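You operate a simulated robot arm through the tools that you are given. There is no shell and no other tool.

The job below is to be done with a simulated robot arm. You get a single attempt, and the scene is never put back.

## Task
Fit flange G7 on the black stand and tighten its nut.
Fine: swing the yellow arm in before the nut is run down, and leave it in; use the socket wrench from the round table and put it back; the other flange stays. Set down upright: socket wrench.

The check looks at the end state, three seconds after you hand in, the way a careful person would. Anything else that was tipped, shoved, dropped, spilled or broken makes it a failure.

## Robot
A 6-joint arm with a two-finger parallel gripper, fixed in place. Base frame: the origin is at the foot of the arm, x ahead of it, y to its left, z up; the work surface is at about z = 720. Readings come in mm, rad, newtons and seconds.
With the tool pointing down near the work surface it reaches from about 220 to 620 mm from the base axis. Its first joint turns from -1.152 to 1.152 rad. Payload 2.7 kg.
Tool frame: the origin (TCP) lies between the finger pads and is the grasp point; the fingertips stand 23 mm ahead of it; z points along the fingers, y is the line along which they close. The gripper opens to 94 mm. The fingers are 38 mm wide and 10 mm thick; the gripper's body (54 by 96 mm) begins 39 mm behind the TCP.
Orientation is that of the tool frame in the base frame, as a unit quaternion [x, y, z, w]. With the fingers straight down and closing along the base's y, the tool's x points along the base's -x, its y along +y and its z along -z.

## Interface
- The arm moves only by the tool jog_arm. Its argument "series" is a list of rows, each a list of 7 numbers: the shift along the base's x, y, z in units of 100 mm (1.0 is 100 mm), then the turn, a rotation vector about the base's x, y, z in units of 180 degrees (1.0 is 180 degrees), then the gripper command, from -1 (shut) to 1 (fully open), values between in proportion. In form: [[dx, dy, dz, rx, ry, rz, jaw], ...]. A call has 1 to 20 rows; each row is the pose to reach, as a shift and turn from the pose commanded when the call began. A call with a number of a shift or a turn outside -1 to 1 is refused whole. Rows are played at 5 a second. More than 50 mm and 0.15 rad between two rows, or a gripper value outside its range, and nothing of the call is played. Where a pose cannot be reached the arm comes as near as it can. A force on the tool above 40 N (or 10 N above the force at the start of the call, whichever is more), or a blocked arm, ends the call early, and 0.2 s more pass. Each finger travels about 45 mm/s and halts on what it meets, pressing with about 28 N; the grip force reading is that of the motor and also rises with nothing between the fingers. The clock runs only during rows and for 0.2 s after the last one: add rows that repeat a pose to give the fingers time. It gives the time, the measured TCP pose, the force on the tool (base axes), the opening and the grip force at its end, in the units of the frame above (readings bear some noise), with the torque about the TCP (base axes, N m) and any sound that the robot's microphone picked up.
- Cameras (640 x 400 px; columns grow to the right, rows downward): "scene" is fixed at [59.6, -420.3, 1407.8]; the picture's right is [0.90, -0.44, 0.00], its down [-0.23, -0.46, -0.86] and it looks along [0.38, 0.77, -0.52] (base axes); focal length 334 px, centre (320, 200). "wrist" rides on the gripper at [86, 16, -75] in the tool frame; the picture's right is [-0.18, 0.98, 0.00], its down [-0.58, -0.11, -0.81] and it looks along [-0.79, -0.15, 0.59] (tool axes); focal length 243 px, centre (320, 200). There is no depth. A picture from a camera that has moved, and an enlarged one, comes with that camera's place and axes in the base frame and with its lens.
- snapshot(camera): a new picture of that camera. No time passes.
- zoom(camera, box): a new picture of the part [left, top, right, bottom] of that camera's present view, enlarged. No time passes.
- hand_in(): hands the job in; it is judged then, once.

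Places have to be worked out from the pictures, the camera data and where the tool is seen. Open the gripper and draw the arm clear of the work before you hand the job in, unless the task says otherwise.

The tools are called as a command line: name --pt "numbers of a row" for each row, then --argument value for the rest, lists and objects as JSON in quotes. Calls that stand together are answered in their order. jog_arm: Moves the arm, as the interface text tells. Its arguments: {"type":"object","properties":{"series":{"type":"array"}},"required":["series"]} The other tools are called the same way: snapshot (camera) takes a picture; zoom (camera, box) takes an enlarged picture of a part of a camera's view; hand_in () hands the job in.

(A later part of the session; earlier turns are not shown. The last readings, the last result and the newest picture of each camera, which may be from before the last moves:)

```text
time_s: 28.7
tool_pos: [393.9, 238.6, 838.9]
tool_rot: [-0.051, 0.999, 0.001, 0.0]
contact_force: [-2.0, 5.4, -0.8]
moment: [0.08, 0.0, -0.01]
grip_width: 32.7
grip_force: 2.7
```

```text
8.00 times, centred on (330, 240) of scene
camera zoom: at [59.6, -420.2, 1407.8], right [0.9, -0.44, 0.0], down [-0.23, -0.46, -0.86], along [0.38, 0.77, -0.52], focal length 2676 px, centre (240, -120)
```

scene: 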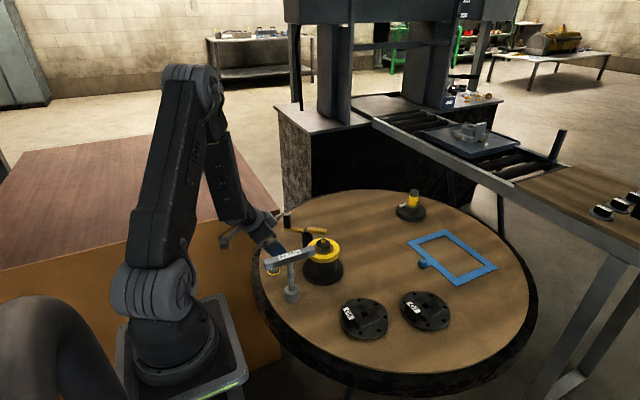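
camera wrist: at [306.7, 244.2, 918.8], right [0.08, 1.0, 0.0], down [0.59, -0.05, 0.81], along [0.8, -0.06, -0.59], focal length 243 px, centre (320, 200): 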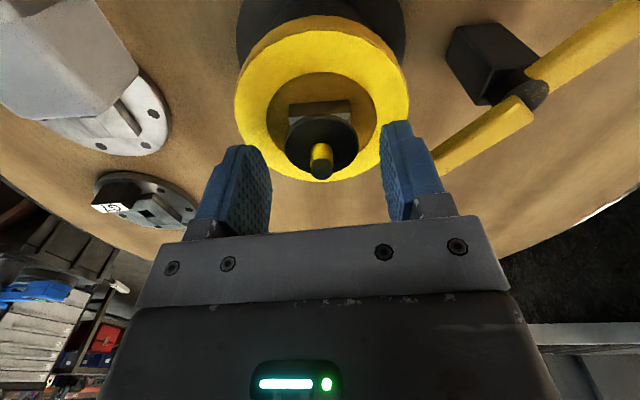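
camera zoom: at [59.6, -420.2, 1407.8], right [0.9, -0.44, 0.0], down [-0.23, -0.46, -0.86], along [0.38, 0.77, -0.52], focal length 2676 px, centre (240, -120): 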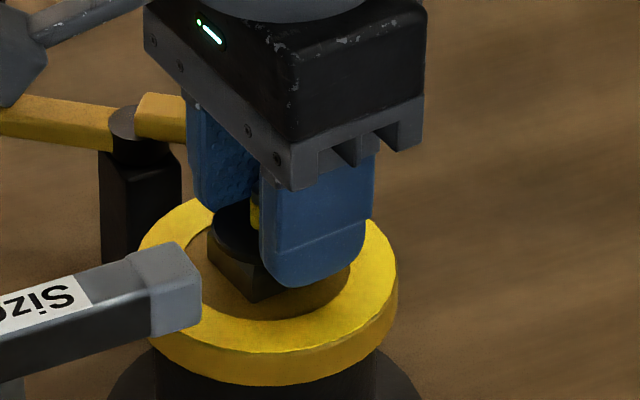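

The width is 32.7 and the square spigot has visibly turned a few degrees, so the piece isn't rigidly fixed. I tighten the grip and lift just a few millimetres, watching force, to see whether it is a loose part.

jog_arm --pt "0 0 0 0 0 0 -0.5" --pt "0 0 0 0 0 0 -0.5" --pt "0 0 0 0 0 0 -0.5"

jog_arm --pt "0 0 0.01 0 0 0 -0.5" --pt "0 0 0.02 0 0 0 -0.5" --pt "0 0 0.03 0 0 0 -0.5"

zoom --camera "wrist" --box '[240, 80, 400, 180]'

zoom --camera "scene" --box '[290, 215, 370, 265]'

```text
time_s: 29.5
tool_pos: [395.7, 239.5, 840.2]
tool_rot: [-0.051, 0.999, 0.002, 0.0]
contact_force: [-6.3, 23.8, -5.9]
moment: [0.82, -0.1, -0.1]
grip_width: 30.0
grip_force: 45.4
```

```text
time_s: 30.2
tool_pos: [395.1, 239.9, 840.1]
tool_rot: [-0.052, 0.999, 0.003, 0.0]
contact_force: [1.9, 5.2, -5.3]
moment: [0.34, 0.46, -0.03]
grip_width: 30.1
grip_force: 45.1
stopped in row 3: the force on the tool passed its limit at 42 N (the readings are from after the stop); the commanded pose is now the measured one
```

```text
4.00 times, centred on (320, 130) of wrist
camera zoom: at [306.7, 245.4, 915.5], right [0.08, 1.0, 0.01], down [0.59, -0.05, 0.81], along [0.8, -0.06, -0.59], focal length 970 px, centre (320, 480)
```

zoom: 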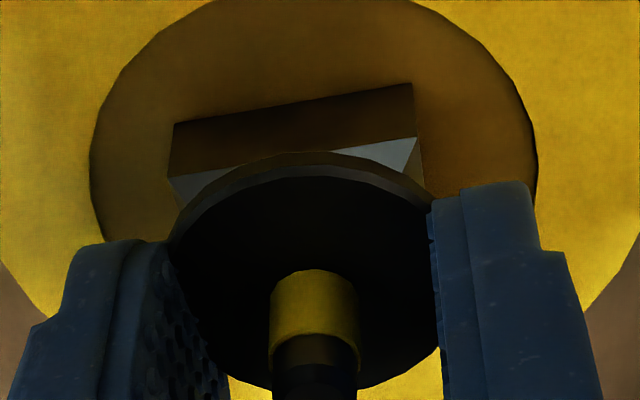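

```text
8.00 times, centred on (330, 240) of scene
camera zoom: at [59.7, -420.2, 1407.8], right [0.9, -0.44, 0.0], down [-0.23, -0.46, -0.86], along [0.38, 0.77, -0.52], focal length 2676 px, centre (240, -120)
```

zoom: 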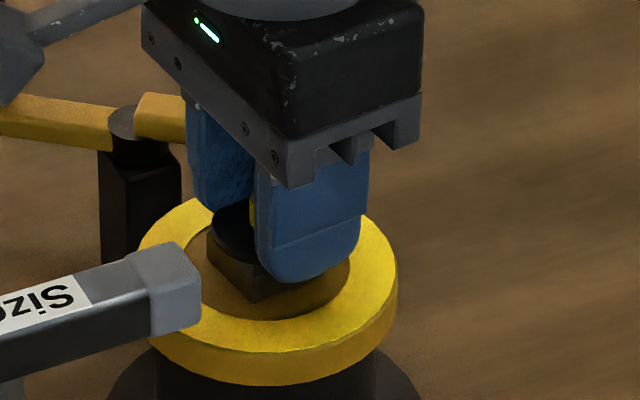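

The part will not lift (42 N), so it is fixed vertically, yet it can turn; the visible disc is not what the fingers are gripping at 30 mm. I release and go up, then inspect the flange more closely.

jog_arm --pt "0 0 0 0 0 0 0.0" --pt "0 0 0 0 0 0 0.3" --pt "0 0 0.0 0 0 0 0.3" --pt "0 0 0.1 0 0 0 0.3" --pt "0 0 0.3 0 0 0 0.6" --pt "0 0 0.5 0 0 0 1" --pt "0 0 0.8 0 0 -0.033 1" --pt "0 0 0.9 0 0 -0.033 1" --pt "0 0 0.9 0 0 -0.033 1"

zoom --camera "wrist" --box '[240, 20, 400, 120]'

zoom --camera "scene" --box '[283, 225, 363, 275]'

```text
time_s: 32.2
tool_pos: [393.9, 240.6, 930.7]
tool_rot: [0.001, 1.0, 0.003, 0.0]
contact_force: [-0.3, 0.5, -0.1]
moment: [0.05, -0.03, 0.01]
grip_width: 94.1
grip_force: 0.0
```

```text
4.00 times, centred on (320, 70) of wrist
camera zoom: at [307.7, 254.3, 1006.3], right [0.18, 0.98, 0.0], down [0.58, -0.11, 0.81], along [0.79, -0.15, -0.59], focal length 970 px, centre (320, 720)
```

zoom: 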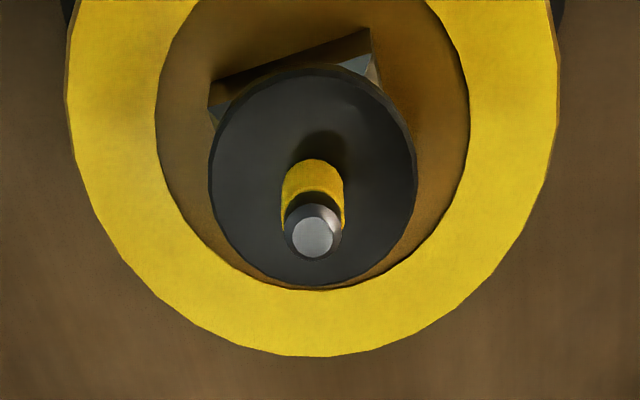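

```text
8.00 times, centred on (323, 250) of scene
camera zoom: at [59.6, -420.3, 1407.8], right [0.9, -0.44, 0.0], down [-0.23, -0.46, -0.86], along [0.38, 0.77, -0.52], focal length 2676 px, centre (296, -200)
```

zoom: 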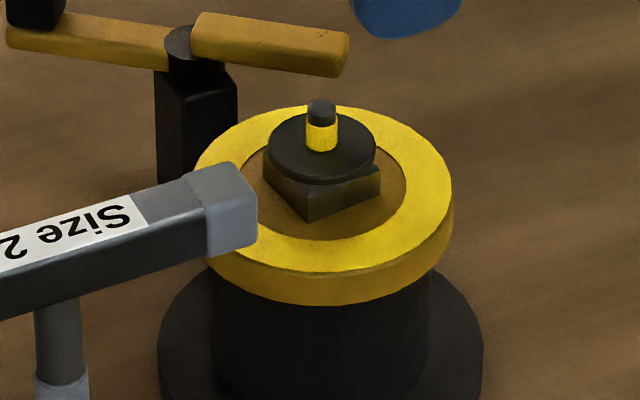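

The spigot sits at about +5° now. Next I go above G7, near (559.5, -7.7) with its hub turned about 4°, to refine the grasp.

jog_arm --pt "0.25 -0.4 0 0 0 0.01 1" --pt "0.5 -0.75 0 0 0 0.022 1" --pt "0.75 -1.0 0 0 0 0.022 1" --pt "0.8 -1.0 0 0 0 0.022 1"

jog_arm --pt "0.2 -0.4 -0.1 0 0 0 1" --pt "0.4 -0.8 -0.2 0 0 0 1" --pt "0.6 -1.0 -0.4 0 0 0 1" --pt "0.8 -1.0 -0.7 0 0 0 1" --pt "0.84 -1.0 -0.9 0 0 0 1" --pt "0.84 -1.0 -0.9 0 0 0 1"

jog_arm --pt "0 -0.25 0 0 0 0 1" --pt "0 -0.48 0 0 0 0 1" --pt "0 -0.48 0 0 0 0 1"

snapshot --camera "wrist"

snapshot --camera "scene"

```text
time_s: 33.2
tool_pos: [474.4, 139.5, 930.1]
tool_rot: [-0.035, 0.999, 0.003, 0.0]
contact_force: [0.7, -0.1, 0.2]
moment: [0.0, 0.07, -0.01]
grip_width: 93.9
grip_force: 0.1
```

```text
time_s: 34.6
tool_pos: [558.9, 39.3, 842.2]
tool_rot: [-0.034, 0.999, 0.002, 0.0]
contact_force: [-0.7, -0.1, 0.1]
moment: [-0.02, 0.05, 0.01]
grip_width: 94.0
grip_force: 0.1
```

```text
time_s: 35.4
tool_pos: [557.6, -8.6, 840.6]
tool_rot: [-0.035, 0.999, 0.002, 0.001]
contact_force: [0.6, -0.3, -0.2]
moment: [0.01, -0.01, -0.01]
grip_width: 94.2
grip_force: 0.0
```

```text
taken
camera wrist: at [470.3, -0.7, 916.9], right [0.11, 0.99, 0.0], down [0.59, -0.07, 0.81], along [0.8, -0.09, -0.59], focal length 243 px, centre (320, 200)
```

wrist: 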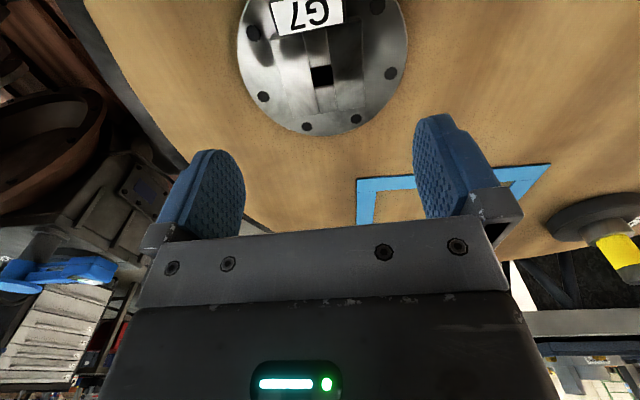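

```text
taken
```

scene: 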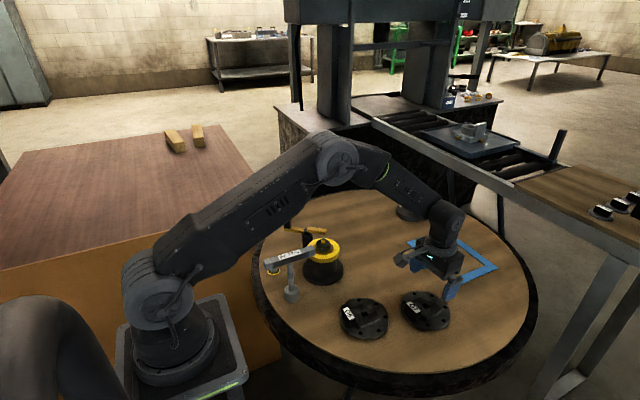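

zoom --camera "wrist" --box '[220, 0, 428, 140]'

```text
2.86 times, centred on (324, 70) of wrist
camera zoom: at [470.3, -0.7, 916.9], right [0.11, 0.99, 0.0], down [0.59, -0.07, 0.81], along [0.8, -0.09, -0.59], focal length 693 px, centre (309, 571)
```

zoom: 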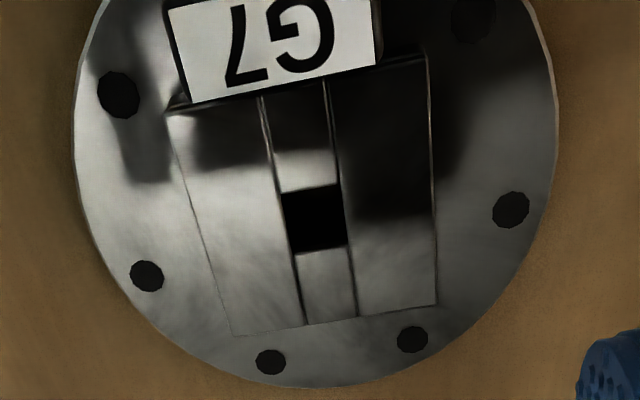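

The hole centre is near (560.5, -8.4), the hub about 60 mm square at 4°. I descend so the fingertips straddle the hub just above the disc.

jog_arm --pt "0.029 0.002 -0.2 0 0 0 1" --pt "0.029 0.002 -0.5 0 0 0 1" --pt "0.029 0.002 -0.75 0 0 0 1" --pt "0.029 0.002 -0.83 0 0 0 1" --pt "0.029 0.002 -0.85 0 0 0 1" --pt "0.029 0.002 -0.87 0 0 0 1" --pt "0.029 0.002 -0.88 0 0 0 1" --pt "0.029 0.002 -0.88 0 0 0 1"

snapshot --camera "wrist"

zoom --camera "scene" --box '[385, 270, 481, 330]'

```text
time_s: 37.2
tool_pos: [561.3, -9.3, 752.1]
tool_rot: [-0.035, 0.999, 0.003, 0.0]
contact_force: [0.3, 0.2, -0.5]
moment: [0.0, -0.02, 0.0]
grip_width: 94.0
grip_force: 0.1
```

```text
taken
camera wrist: at [473.6, 0.0, 828.1], right [0.11, 0.99, 0.0], down [0.59, -0.07, 0.81], along [0.8, -0.09, -0.59], focal length 243 px, centre (320, 200)
```

wrist: 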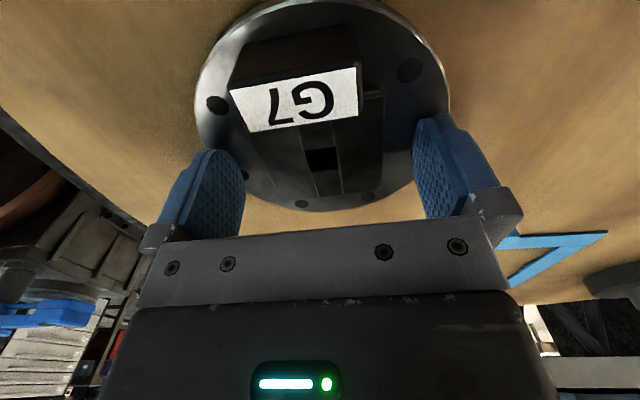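

```text
6.67 times, centred on (433, 300) of scene
camera zoom: at [59.6, -420.3, 1407.8], right [0.9, -0.44, 0.0], down [-0.23, -0.46, -0.86], along [0.38, 0.77, -0.52], focal length 2230 px, centre (-433, -467)
```

zoom: 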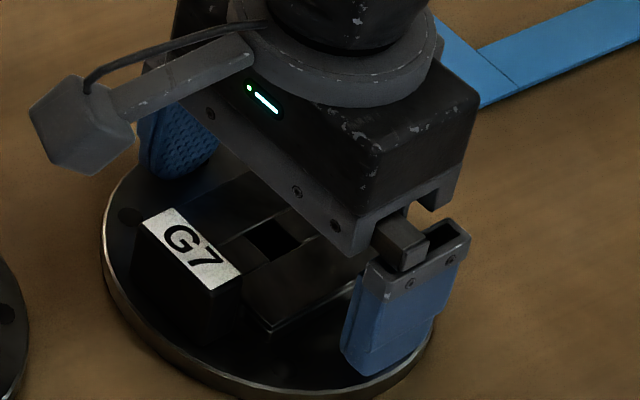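

The fingers straddle the hub just above the disc. I close and then lift slightly.

jog_arm --pt "0 0 0 0 0 0 0.6" --pt "0 0 0 0 0 0 0.3" --pt "0 0 0 0 0 0 0.1" --pt "0 0 0 0 0 0 0.0" --pt "0 0 0 0 0 0 -0.1" --pt "0 0 0 0 0 0 -0.2" --pt "0 0 0 0 0 0 -0.2"

jog_arm --pt "0 0 0.02 0 0 0 -0.2" --pt "0 0 0.05 0 0 0 -0.2" --pt "0 0 0.1 0 0 0 -0.2" --pt "0 0 0.15 0 0 0 -0.2"

zoom --camera "scene" --box '[385, 270, 481, 330]'

```text
time_s: 38.8
tool_pos: [562.1, -7.3, 752.0]
tool_rot: [-0.036, 0.999, 0.003, 0.0]
contact_force: [-0.2, 1.5, 1.0]
moment: [0.34, 0.07, -0.03]
grip_width: 59.8
grip_force: 27.9
```

```text
time_s: 39.8
tool_pos: [560.9, -8.2, 766.8]
tool_rot: [-0.035, 0.999, 0.003, 0.0]
contact_force: [0.3, -0.6, -4.9]
moment: [0.0, -0.03, 0.0]
grip_width: 60.1
grip_force: 28.4
```

```text
6.67 times, centred on (433, 300) of scene
camera zoom: at [59.7, -420.3, 1407.8], right [0.9, -0.44, 0.0], down [-0.23, -0.46, -0.86], along [0.37, 0.77, -0.52], focal length 2230 px, centre (-433, -467)
```

zoom: 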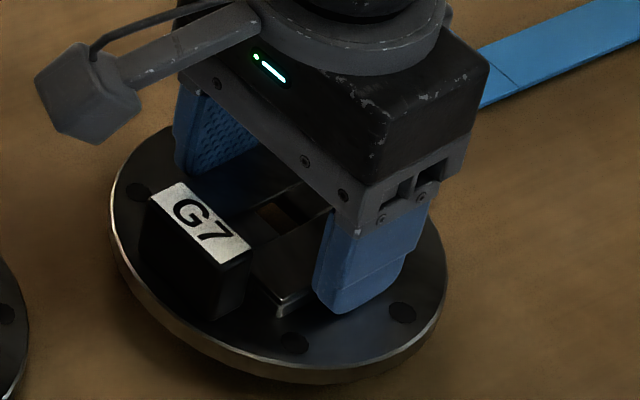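

The flange lifts cleanly (about 0.5 kg), and the square hole goes right through. I raise it high and tilt it so the scene camera can see its underside.

jog_arm --pt "-0.1 0 0.3 0 0 0 -0.2" --pt "-0.2 0 0.65 0 0 0 -0.2" --pt "-0.35 0 1.0 0 0 0 -0.2"

jog_arm --pt "-0.1 0 0.4 0 0 0 -0.2" --pt "-0.3 0 0.7 0 0 0 -0.2" --pt "-0.5 0 1.0 0 0 0 -0.2"

jog_arm --pt "-0.1 0 0.4 0 0 0 -0.2" --pt "-0.2 0 0.7 0 0 0 -0.2" --pt "-0.3 0 1.0 0 0 0 -0.2"

jog_arm --pt "0 0 0.2 -0.024 0.029 0 -0.2" --pt "0 0 0.4 -0.048 0.058 0 -0.2" --pt "0 0 0.6 -0.072 0.087 0 -0.2" --pt "0 0 0.8 -0.096 0.116 0 -0.2" --pt "0 0 0.9 -0.12 0.145 0 -0.2" --pt "0 0 1.0 -0.144 0.174 0 -0.2" --pt "0 0 1.0 -0.16 0.193 0 -0.2" --pt "0 0 1.0 -0.16 0.193 0 -0.2"

snapshot --camera "scene"

```text
time_s: 40.6
tool_pos: [527.0, -7.2, 867.3]
tool_rot: [-0.035, 0.999, 0.003, 0.0]
contact_force: [-0.3, 0.1, -4.5]
moment: [-0.02, -0.05, 0.01]
grip_width: 59.9
grip_force: 28.5
```

```text
time_s: 41.4
tool_pos: [476.5, -7.8, 967.7]
tool_rot: [-0.036, 0.999, 0.002, -0.002]
contact_force: [-0.2, -0.2, -5.9]
moment: [0.01, -0.07, 0.0]
grip_width: 59.9
grip_force: 28.1
```

```text
time_s: 42.2
tool_pos: [446.6, -7.6, 1066.8]
tool_rot: [-0.035, 0.999, 0.003, 0.0]
contact_force: [0.4, 0.3, -6.1]
moment: [-0.01, -0.05, -0.03]
grip_width: 60.0
grip_force: 28.4
```

```text
time_s: 44.0
tool_pos: [428.6, -18.6, 1141.8]
tool_rot: [-0.033, 0.924, -0.233, -0.302]
contact_force: [-0.3, 0.0, -6.0]
moment: [0.08, -0.09, 0.02]
grip_width: 59.8
grip_force: 27.5
out of reach, approached as far as the arm can: row 6, 7, 8
```

```text
taken
```

scene: 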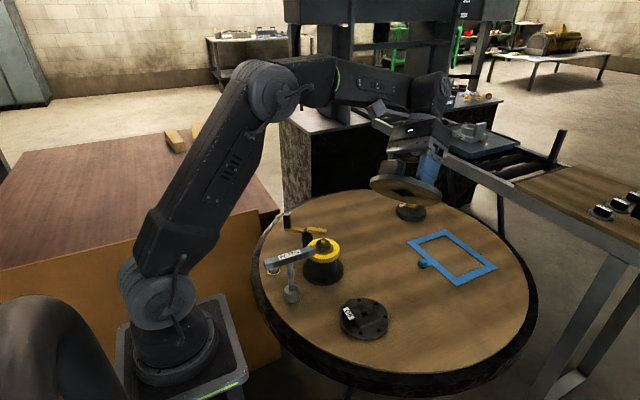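

zoom --camera "scene" --box '[360, 160, 456, 220]'

```text
6.67 times, centred on (408, 190) of scene
camera zoom: at [59.7, -420.3, 1407.8], right [0.9, -0.44, 0.0], down [-0.23, -0.46, -0.86], along [0.37, 0.77, -0.52], focal length 2230 px, centre (-267, 267)
```

zoom: 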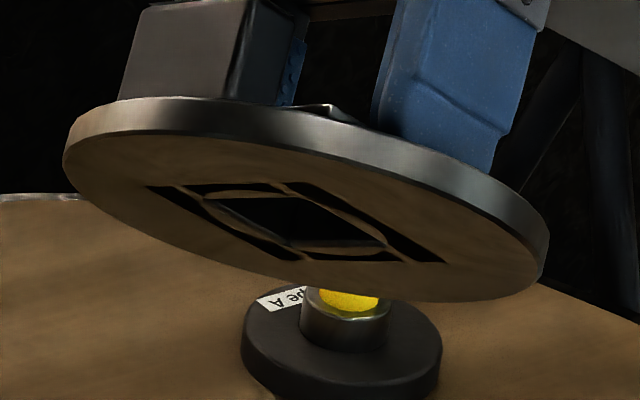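

The underside shows a square pocket of about 33 mm around the hole, which matches the 30 mm spigot. I level the flange again and check the pose.

jog_arm --pt "0 0 -0.1 0.024 -0.029 0 -0.2" --pt "0 0 -0.2 0.048 -0.058 0 -0.2" --pt "0 0 -0.3 0.072 -0.087 0 -0.2" --pt "0 0 -0.4 0.096 -0.116 0 -0.2" --pt "0 0 -0.5 0.12 -0.145 0 -0.2" --pt "0 0 -0.6 0.144 -0.174 0 -0.2" --pt "0 0 -0.7 0.16 -0.193 0 -0.2" --pt "0 0 -0.7 0.16 -0.193 0 -0.2"

zoom --camera "scene" --box '[340, 160, 500, 260]'

snapshot --camera "wrist"

```text
time_s: 45.8
tool_pos: [427.3, -19.1, 1071.9]
tool_rot: [-0.035, 0.999, 0.003, 0.001]
contact_force: [-0.3, -0.1, -5.5]
moment: [-0.01, -0.04, 0.0]
grip_width: 59.9
grip_force: 28.1
```

```text
4.00 times, centred on (420, 210) of scene
camera zoom: at [59.7, -420.3, 1407.8], right [0.9, -0.44, 0.0], down [-0.23, -0.46, -0.86], along [0.37, 0.77, -0.52], focal length 1338 px, centre (-80, 160)
```

zoom: 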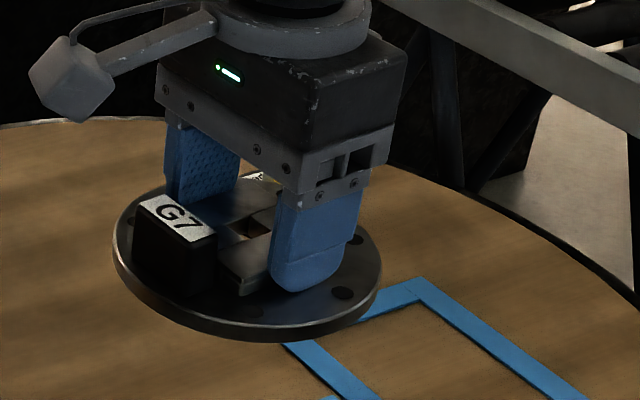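

```text
taken
camera wrist: at [339.1, -10.7, 1147.6], right [0.11, 0.99, 0.01], down [0.59, -0.07, 0.81], along [0.8, -0.09, -0.59], focal length 243 px, centre (320, 200)
```

wrist: 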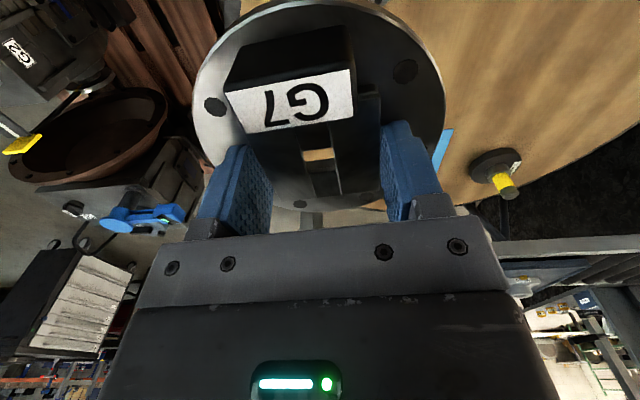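

The grip held. I check where the hole sits relative to the tool axis.

zoom --camera "wrist" --box '[240, 110, 400, 210]'

```text
4.00 times, centred on (320, 160) of wrist
camera zoom: at [339.1, -10.7, 1147.6], right [0.11, 0.99, 0.01], down [0.59, -0.07, 0.81], along [0.8, -0.09, -0.59], focal length 970 px, centre (320, 360)
```

zoom: 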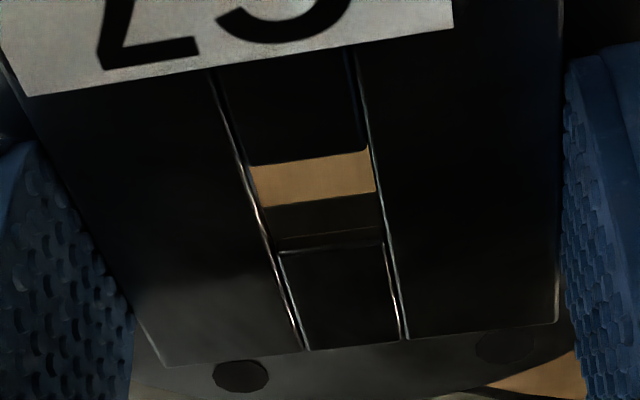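

The hole is centred in the grip. My refined estimate of the stud axis is (391, 238.8), so I carry the flange above it at height, matching the spigot's 5.5°.

jog_arm --pt "-0.12 0.45 0 0 0 0.004 -0.2" --pt "-0.24 0.9 0 0 0 0.008 -0.2" --pt "-0.3 1.0 -0.2 0 0 0.008 -0.2"

jog_arm --pt "-0.02 0.4 -0.15 0 0 0 -0.2" --pt "-0.04 0.8 -0.3 0 0 0 -0.2" --pt "-0.06 1.0 -0.6 0 0 0 -0.2" --pt "-0.06 1.0 -0.8 0 0 0 -0.2"

jog_arm --pt "0 0.3 -0.1 0 0 0 -0.2" --pt "0 0.57 -0.3 0 0 0 -0.2" --pt "0 0.57 -0.5 0 0 0 -0.2" --pt "0 0.57 -0.62 0 0 0 -0.2" --pt "0 0.57 -0.62 0 0 0 -0.2"

snapshot --camera "scene"

snapshot --camera "wrist"

```text
time_s: 46.6
tool_pos: [397.4, 82.8, 1052.9]
tool_rot: [-0.047, 0.999, 0.002, 0.0]
contact_force: [-0.4, -0.2, -5.3]
moment: [-0.01, -0.04, 0.0]
grip_width: 59.9
grip_force: 28.1
```

```text
time_s: 47.6
tool_pos: [390.4, 182.2, 971.3]
tool_rot: [-0.048, 0.999, 0.002, -0.001]
contact_force: [0.0, -0.4, -5.5]
moment: [-0.01, -0.04, -0.01]
grip_width: 60.0
grip_force: 28.1
```

```text
time_s: 48.8
tool_pos: [391.6, 240.2, 909.4]
tool_rot: [-0.047, 0.999, 0.003, 0.0]
contact_force: [0.0, -0.7, -4.6]
moment: [-0.02, -0.04, -0.01]
grip_width: 59.8
grip_force: 27.9
```

```text
taken
```

scene: 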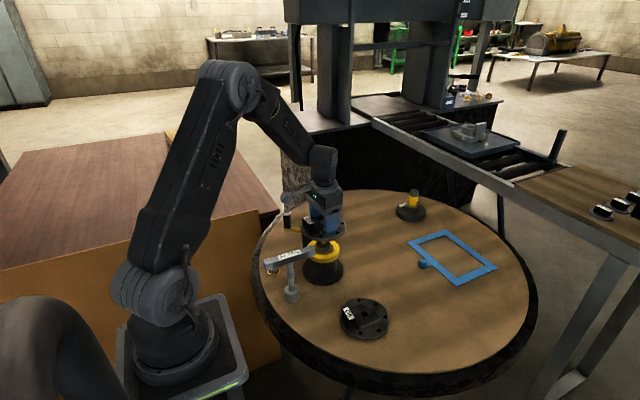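

```text
taken
camera wrist: at [303.8, 245.8, 985.7], right [0.09, 1.0, 0.0], down [0.59, -0.06, 0.81], along [0.8, -0.07, -0.59], focal length 243 px, centre (320, 200)
```

wrist: 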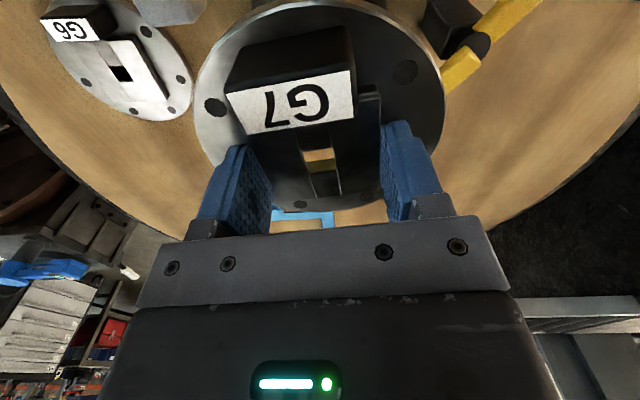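

zoom --camera "scene" --box '[275, 190, 371, 260]'

```text
5.71 times, centred on (323, 225) of scene
camera zoom: at [59.7, -420.3, 1407.8], right [0.9, -0.44, 0.0], down [-0.23, -0.46, -0.86], along [0.37, 0.77, -0.52], focal length 1912 px, centre (303, 57)
```

zoom: 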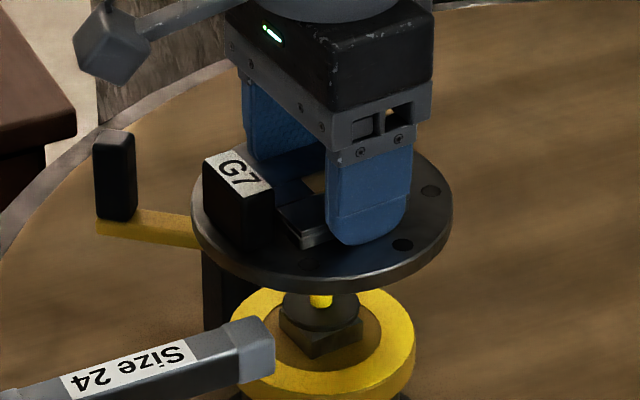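

The flange looks centred over the stud from this side. I descend until the tip is just below the roof of the pocket and look through the hole.

jog_arm --pt "0 0 -0.1 0 0 0 -0.2" --pt "0 0 -0.2 0 0 0 -0.2" --pt "0 0 -0.3 0 0 0 -0.2" --pt "0 0 -0.36 0 0 0 -0.2" --pt "0 0 -0.4 0 0 0 -0.2" --pt "0 0 -0.4 0 0 0 -0.2"

zoom --camera "wrist" --box '[240, 110, 400, 210]'

zoom --camera "scene" --box '[275, 210, 371, 270]'

```text
time_s: 50.2
tool_pos: [391.9, 238.8, 871.0]
tool_rot: [-0.048, 0.999, 0.002, 0.0]
contact_force: [0.1, -0.4, -5.2]
moment: [0.0, -0.05, 0.04]
grip_width: 59.8
grip_force: 27.7
```

```text
4.00 times, centred on (320, 160) of wrist
camera zoom: at [304.3, 245.2, 946.1], right [0.09, 1.0, 0.0], down [0.59, -0.06, 0.81], along [0.8, -0.07, -0.59], focal length 970 px, centre (320, 360)
```

zoom: 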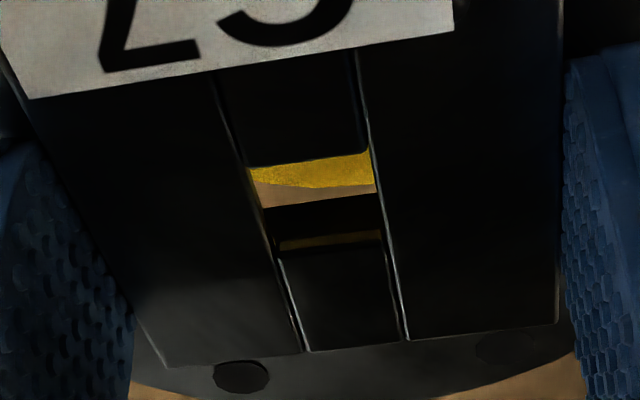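

```text
6.67 times, centred on (323, 240) of scene
camera zoom: at [59.7, -420.3, 1407.8], right [0.9, -0.44, 0.0], down [-0.23, -0.46, -0.86], along [0.37, 0.77, -0.52], focal length 2230 px, centre (300, -67)
```

zoom: 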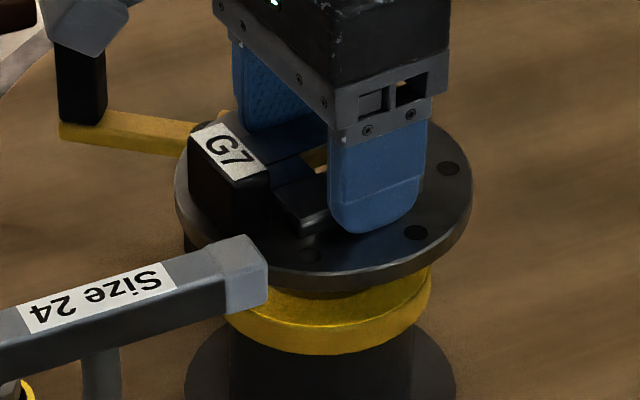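

No contact yet and the wrench handle is clear. I keep descending in small steps, reading the force.

jog_arm --pt "0 0 -0.02 0 0 0 -0.2" --pt "0 0 -0.04 0 0 0 -0.2" --pt "0 0 -0.06 0 0 0 -0.2" --pt "0 0 -0.08 0 0 0 -0.2"

zoom --camera "wrist" --box '[240, 110, 400, 210]'

```text
time_s: 51.2
tool_pos: [391.7, 239.6, 862.2]
tool_rot: [-0.048, 0.999, 0.003, 0.0]
contact_force: [-0.5, -0.8, -6.1]
moment: [-0.01, -0.05, -0.07]
grip_width: 59.9
grip_force: 27.9
```

```text
4.00 times, centred on (320, 160) of wrist
camera zoom: at [304.6, 245.1, 938.2], right [0.09, 1.0, 0.0], down [0.59, -0.06, 0.81], along [0.8, -0.07, -0.59], focal length 970 px, centre (320, 360)
```

zoom: 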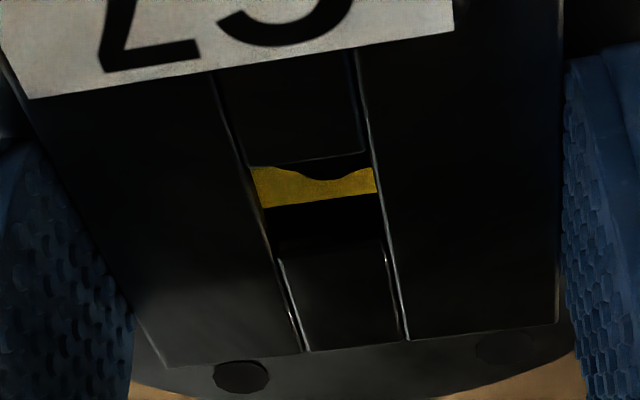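

Now I see the stud tip through the hole, about 3 mm toward -x and 1–2 mm toward +y of centre. I correct by that amount and look again.

jog_arm --pt "-0.015 0.006 0 0 0 0 -0.2" --pt "-0.03 0.011 0 0 0 0 -0.2" --pt "-0.03 0.011 0 0 0 0 -0.2"

zoom --camera "wrist" --box '[290, 130, 354, 170]'

```text
time_s: 52.0
tool_pos: [389.7, 239.6, 862.5]
tool_rot: [-0.048, 0.999, 0.002, 0.0]
contact_force: [-0.4, 0.0, -5.1]
moment: [-0.02, -0.08, -0.01]
grip_width: 59.8
grip_force: 28.4
```

```text
10.00 times, centred on (322, 150) of wrist
camera zoom: at [301.1, 246.2, 938.1], right [0.09, 1.0, 0.0], down [0.59, -0.06, 0.81], along [0.8, -0.07, -0.59], focal length 2426 px, centre (300, 700)
```

zoom: 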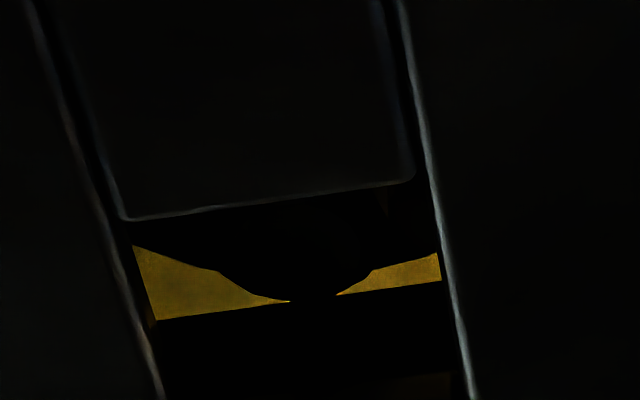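

The stud tip now looks centred in the hole. I lower in small steps.

jog_arm --pt "0 0 -0.02 0 0 0 -0.2" --pt "0 0 -0.04 0 0 0 -0.2" --pt "0 0 -0.06 0 0 0 -0.2" --pt "0 0 -0.07 0 0 0 -0.2"

zoom --camera "wrist" --box '[290, 130, 354, 170]'

```text
time_s: 53.0
tool_pos: [388.6, 239.9, 856.5]
tool_rot: [-0.048, 0.999, 0.002, 0.001]
contact_force: [2.5, 0.1, -3.9]
moment: [0.04, -0.08, -0.04]
grip_width: 60.0
grip_force: 28.2
```

```text
10.00 times, centred on (322, 150) of wrist
camera zoom: at [301.1, 245.8, 931.1], right [0.09, 1.0, 0.01], down [0.59, -0.06, 0.81], along [0.8, -0.07, -0.59], focal length 2426 px, centre (300, 700)
```

zoom: 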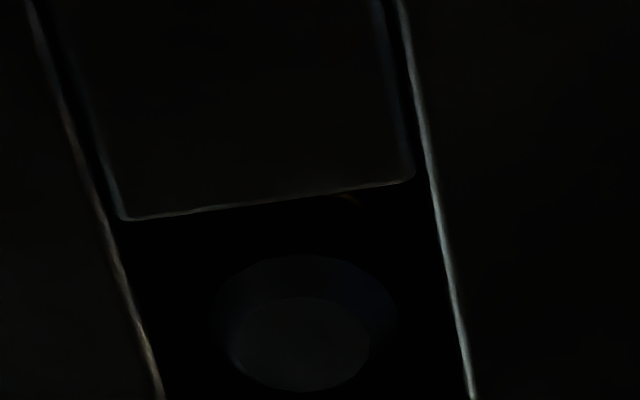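

Contact pushes the flange slightly toward +x, and the picture agrees it should shift about 1 mm that way. I nudge +x and continue down.

jog_arm --pt "0.008 0 0 0 0 0 -0.2" --pt "0.01 0 0 0 0 0 -0.2" --pt "0.01 0 -0.02 0 0 0 -0.2" --pt "0.01 0 -0.04 0 0 0 -0.2"

zoom --camera "wrist" --box '[282, 130, 362, 180]'

zoom --camera "scene" --box '[275, 210, 371, 270]'

```text
time_s: 54.0
tool_pos: [389.9, 240.1, 851.7]
tool_rot: [-0.047, 0.999, 0.003, 0.0]
contact_force: [-0.5, -0.1, -5.6]
moment: [0.0, -0.04, 0.01]
grip_width: 60.1
grip_force: 28.0
```

```text
8.00 times, centred on (322, 155) of wrist
camera zoom: at [302.0, 246.1, 927.4], right [0.09, 1.0, 0.0], down [0.59, -0.06, 0.81], along [0.8, -0.07, -0.59], focal length 1941 px, centre (304, 560)
```

zoom: 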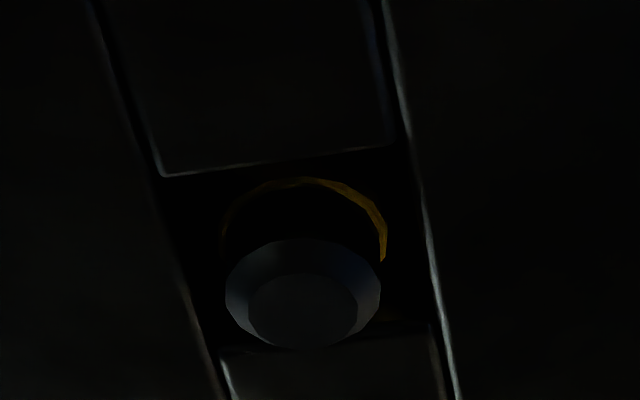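

```text
6.67 times, centred on (323, 240) of scene
camera zoom: at [59.7, -420.3, 1407.8], right [0.9, -0.44, 0.0], down [-0.23, -0.46, -0.86], along [0.37, 0.77, -0.52], focal length 2230 px, centre (300, -67)
```

zoom: 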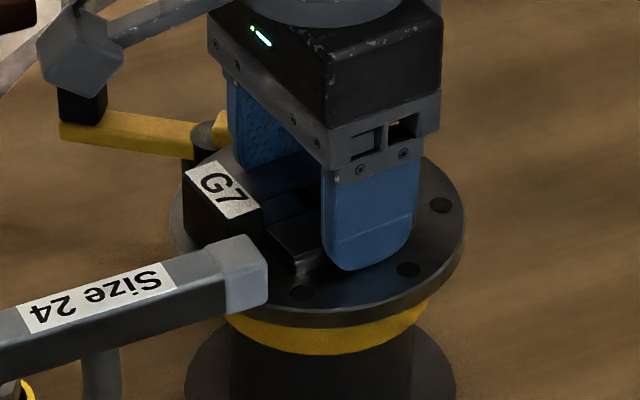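

The stud is through the hole with no contact force. I continue down so the spigot's chamfer enters the pocket.

jog_arm --pt "0 0 -0.015 0 0 0 -0.2" --pt "0 0 -0.03 0 0 0 -0.2" --pt "0 0 -0.045 0 0 0 -0.2" --pt "0 0 -0.06 0 0 0 -0.2"

```text
time_s: 55.0
tool_pos: [390.3, 241.1, 845.6]
tool_rot: [-0.048, 0.999, 0.002, 0.001]
contact_force: [2.4, 0.2, -3.9]
moment: [0.02, -0.15, 0.0]
grip_width: 59.9
grip_force: 27.9
```

The spigot is inside the pocket with a light sideways force. I continue down the last 6 mm with a tiny +x shift.

jog_arm --pt "0.004 0 -0.01 0 0 0 -0.2" --pt "0.006 0 -0.02 0 0 0 -0.2" --pt "0.006 0 -0.03 0 0 0 -0.2" --pt "0.006 0 -0.04 0 0 0 -0.2" --pt "0.006 0 -0.05 0 0 0 -0.2"

```text
time_s: 56.2
tool_pos: [390.2, 240.6, 839.6]
tool_rot: [-0.048, 0.999, 0.002, 0.0]
contact_force: [0.3, -0.2, -5.0]
moment: [-0.01, -0.06, 0.01]
grip_width: 60.2
grip_force: 28.3
```

jog_arm --pt "0 0 -0.005 0 0 0 -0.2" --pt "0 0 -0.01 0 0 0 -0.2" --pt "0 0 -0.015 0 0 0 -0.2" --pt "0 0 -0.02 0 0 0 -0.2" --pt "0 0 -0.025 0 0 0 -0.2" --pt "0 0 -0.03 0 0 0 -0.2"

zoom --camera "scene" --box '[275, 210, 371, 270]'

zoom --camera "wrist" --box '[240, 100, 400, 200]'

```text
time_s: 57.6
tool_pos: [390.2, 238.9, 838.9]
tool_rot: [-0.048, 0.999, 0.003, 0.001]
contact_force: [-3.8, -4.3, 12.5]
moment: [-0.48, 0.33, -0.01]
grip_width: 59.9
grip_force: 28.0
```

```text
6.67 times, centred on (323, 240) of scene
camera zoom: at [59.4, -420.5, 1407.8], right [0.9, -0.44, 0.0], down [-0.23, -0.46, -0.86], along [0.38, 0.77, -0.52], focal length 2230 px, centre (300, -67)
```

zoom: 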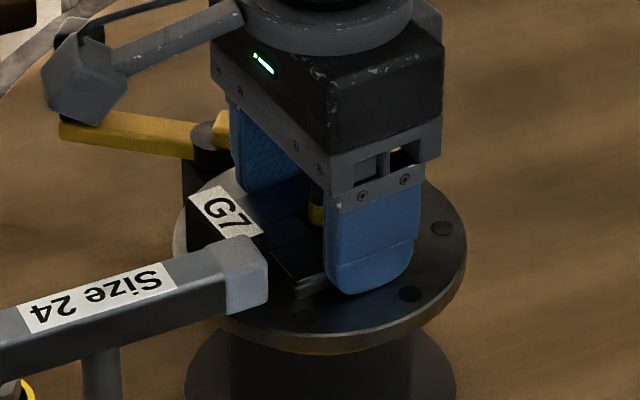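

```text
4.00 times, centred on (320, 150) of wrist
camera zoom: at [302.9, 246.1, 914.2], right [0.09, 1.0, 0.01], down [0.59, -0.06, 0.81], along [0.8, -0.07, -0.59], focal length 970 px, centre (320, 400)
```

zoom: 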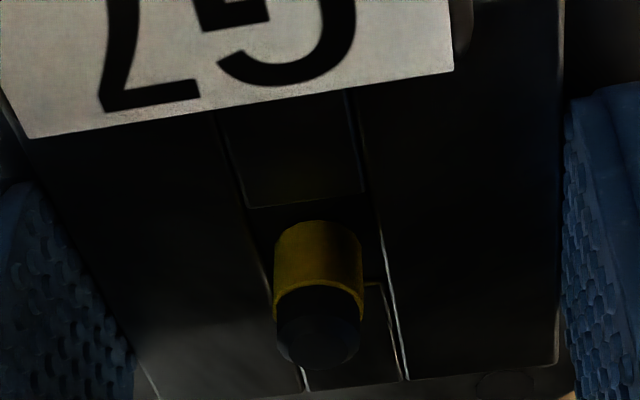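

The flange is seated on the ring (12 N contact) with the stud standing through. I open the gripper and rise.

jog_arm --pt "0 0 0 0 0 0 0.3" --pt "0 0 0 0 0 0 0.7" --pt "0 0 0 0 0 0 0.8" --pt "0 0 0.1 0 0 0 0.8" --pt "0 0 0.4 0 0 0 1" --pt "0 0 0.8 0 0 0 1" --pt "0 0 1.0 0 0 0 1" --pt "0 0 1.0 0 0 0 1"

snapshot --camera "wrist"

zoom --camera "wrist" --box '[220, 0, 440, 140]'

zoom --camera "scene" --box '[260, 200, 388, 280]'

```text
time_s: 59.4
tool_pos: [390.6, 239.7, 937.7]
tool_rot: [-0.048, 0.999, 0.003, 0.0]
contact_force: [-0.3, 0.0, -0.1]
moment: [0.03, 0.01, 0.0]
grip_width: 93.7
grip_force: 0.1
```

```text
taken
camera wrist: at [302.9, 245.9, 1013.5], right [0.09, 1.0, 0.0], down [0.59, -0.06, 0.81], along [0.8, -0.07, -0.59], focal length 243 px, centre (320, 200)
```

wrist: 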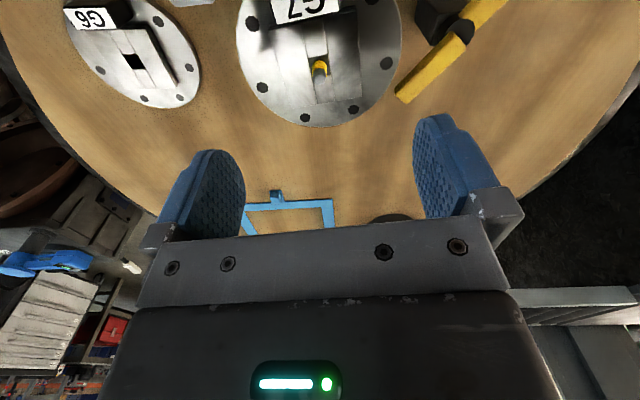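

```text
2.86 times, centred on (330, 70) of wrist
camera zoom: at [302.9, 245.9, 1013.5], right [0.09, 1.0, 0.0], down [0.59, -0.06, 0.81], along [0.8, -0.07, -0.59], focal length 693 px, centre (291, 571)
```

zoom: 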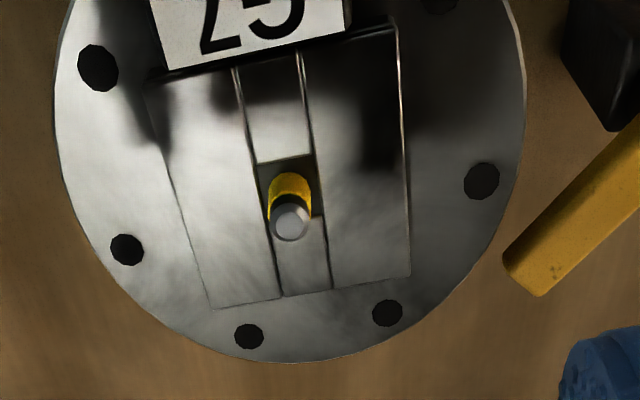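

```text
5.00 times, centred on (324, 240) of scene
camera zoom: at [59.6, -420.3, 1407.8], right [0.9, -0.44, 0.0], down [-0.23, -0.46, -0.86], along [0.38, 0.77, -0.52], focal length 1673 px, centre (300, 0)
```

zoom: 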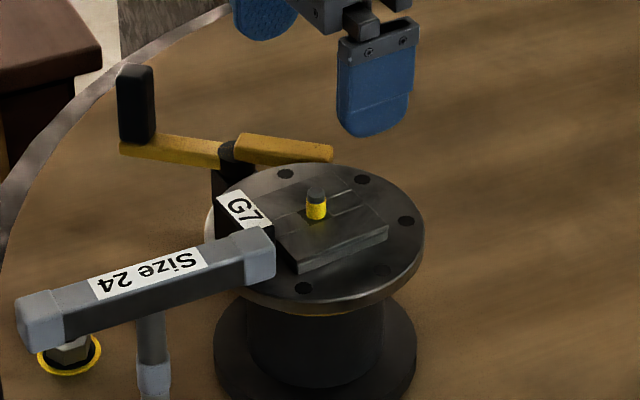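

G7 is fitted. For the yellow arm, the pivot is near (384, 348) and its black handle near (337, 390); pushing the handle toward +x swings the blade toward the stand. I close the gripper and go to the -x side of the handle.

jog_arm --pt "-0.25 0.3 0 0 0 -0.01 0.3" --pt "-0.5 0.6 0 0 0 -0.02 -0.5" --pt "-0.75 0.9 0 0 0 -0.03 -1" --pt "-0.93 1.0 0 0 0 -0.03 -1" --pt "-0.95 1.0 0 0 0 -0.03 -1" --pt "-0.95 1.0 0 0 0 -0.03 -1"

jog_arm --pt "0 0.3 -0.2 0 0 0 -1" --pt "0 0.5 -0.45 0 0 0 -1" --pt "0 0.5 -0.45 0 0 0 -1"

snapshot --camera "wrist"

zoom --camera "scene" --box '[240, 190, 368, 270]'

```text
time_s: 60.8
tool_pos: [296.4, 340.7, 936.0]
tool_rot: [-0.001, 1.0, 0.002, 0.0]
contact_force: [-0.4, 0.0, 0.2]
moment: [-0.03, -0.04, -0.01]
grip_width: 0.0
grip_force: 28.4
```

```text
time_s: 61.6
tool_pos: [295.2, 388.8, 891.7]
tool_rot: [-0.002, 1.0, 0.002, 0.0]
contact_force: [-0.1, -0.6, 0.5]
moment: [0.01, -0.01, 0.01]
grip_width: 0.0
grip_force: 27.6
```

```text
taken
camera wrist: at [209.4, 403.5, 967.3], right [0.18, 0.98, 0.01], down [0.58, -0.11, 0.81], along [0.79, -0.14, -0.59], focal length 243 px, centre (320, 200)
```

wrist: 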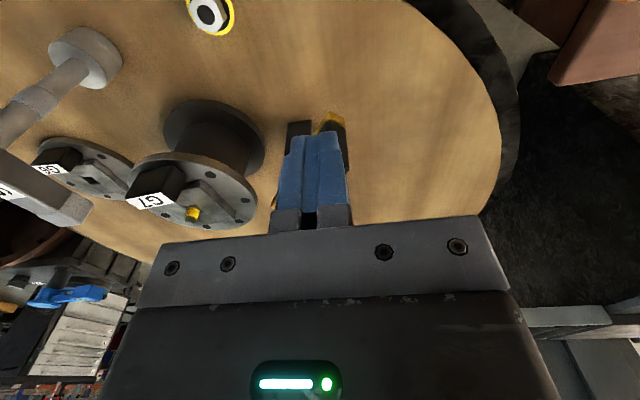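

```text
5.00 times, centred on (304, 230) of scene
camera zoom: at [59.6, -420.3, 1407.8], right [0.9, -0.44, 0.0], down [-0.23, -0.46, -0.86], along [0.37, 0.77, -0.52], focal length 1673 px, centre (400, 50)
```

zoom: 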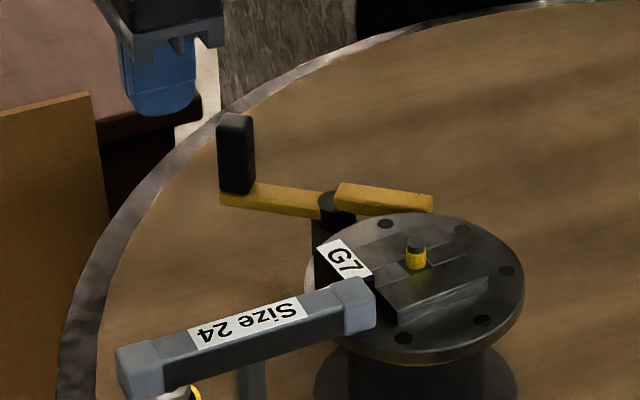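

The finger is on the -x side with about a 12 mm gap to the handle. I descend to handle height.

jog_arm --pt "0 0.01 -0.3 0 0 0 -1" --pt "0 0.01 -0.5 0 0 0 -1" --pt "0 0.01 -0.6 0 0 0 -1" --pt "0 0.01 -0.62 0 0 0 -1"

snapshot --camera "wrist"

zoom --camera "scene" --box '[240, 190, 368, 270]'

```text
time_s: 62.6
tool_pos: [295.1, 390.8, 831.6]
tool_rot: [-0.001, 1.0, 0.003, 0.0]
contact_force: [-0.8, 0.0, 0.6]
moment: [-0.04, 0.02, -0.02]
grip_width: 0.0
grip_force: 28.5
```

```text
taken
camera wrist: at [208.5, 405.4, 906.7], right [0.18, 0.98, 0.0], down [0.58, -0.11, 0.81], along [0.79, -0.14, -0.59], focal length 243 px, centre (320, 200)
```

wrist: 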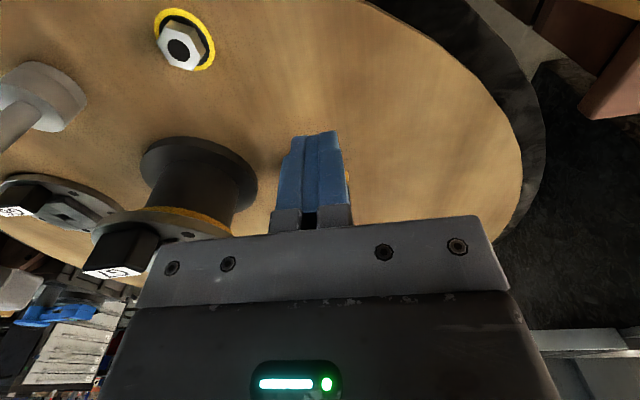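

```text
5.00 times, centred on (304, 230) of scene
camera zoom: at [59.6, -420.3, 1407.8], right [0.9, -0.44, 0.0], down [-0.23, -0.46, -0.86], along [0.38, 0.77, -0.52], focal length 1673 px, centre (400, 50)
```

zoom: 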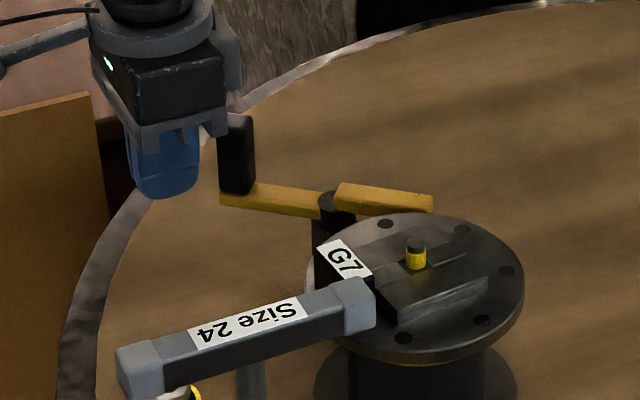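

The finger is beside the handle at the right height. I push gently in +x, following its arc.

jog_arm --pt "0.08 0 0 0 0 0 -1" --pt "0.14 0.02 0 0 0 0 -1" --pt "0.18 0.05 0 0 0 0 -1" --pt "0.22 0.08 0 0 0 0 -1" --pt "0.26 0.11 0 0 0 0 -1" --pt "0.3 0.13 0 0 0 0 -1"

zoom --camera "scene" --box '[240, 190, 368, 270]'

```text
time_s: 64.0
tool_pos: [325.1, 405.3, 829.2]
tool_rot: [-0.002, 1.0, 0.003, 0.0]
contact_force: [-13.9, 15.1, -1.7]
moment: [-0.15, 0.03, 0.33]
grip_width: 0.0
grip_force: 27.9
```

```text
5.00 times, centred on (304, 230) of scene
camera zoom: at [59.3, -419.9, 1407.9], right [0.9, -0.44, 0.0], down [-0.23, -0.46, -0.86], along [0.38, 0.77, -0.52], focal length 1673 px, centre (400, 50)
```

zoom: 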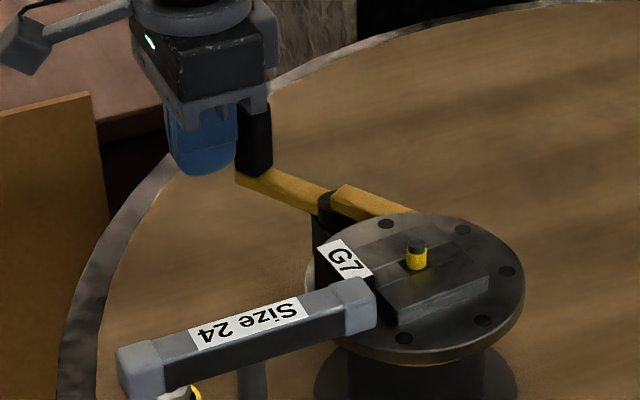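

The lever turns. I keep pushing, following the arc a bit more in +y.

jog_arm --pt "0.03 0.04 0 0 0 0 -1" --pt "0.06 0.06 0 0 0 0 -1" --pt "0.1 0.08 0 0 0 0 -1" --pt "0.14 0.1 0 0 0 0 -1" --pt "0.18 0.115 0 0 0 0 -1"

zoom --camera "scene" --box '[240, 190, 368, 270]'

snapshot --camera "wrist"

```text
time_s: 65.2
tool_pos: [342.6, 416.6, 830.6]
tool_rot: [-0.001, 1.0, 0.002, 0.0]
contact_force: [-6.1, 19.4, -9.6]
moment: [-0.32, 0.21, 0.42]
grip_width: 0.0
grip_force: 27.8
```

```text
5.00 times, centred on (304, 230) of scene
camera zoom: at [59.6, -419.7, 1408.0], right [0.9, -0.44, 0.0], down [-0.23, -0.46, -0.86], along [0.38, 0.77, -0.52], focal length 1673 px, centre (400, 50)
```

zoom: 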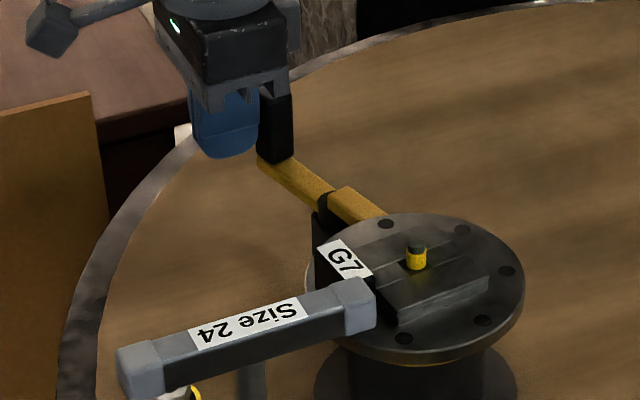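

```text
taken
camera wrist: at [257.2, 430.5, 906.0], right [0.18, 0.98, 0.01], down [0.58, -0.11, 0.81], along [0.79, -0.14, -0.59], focal length 243 px, centre (320, 200)
```

wrist: 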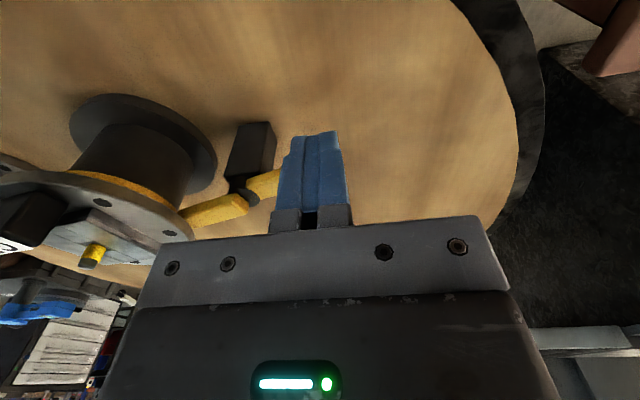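

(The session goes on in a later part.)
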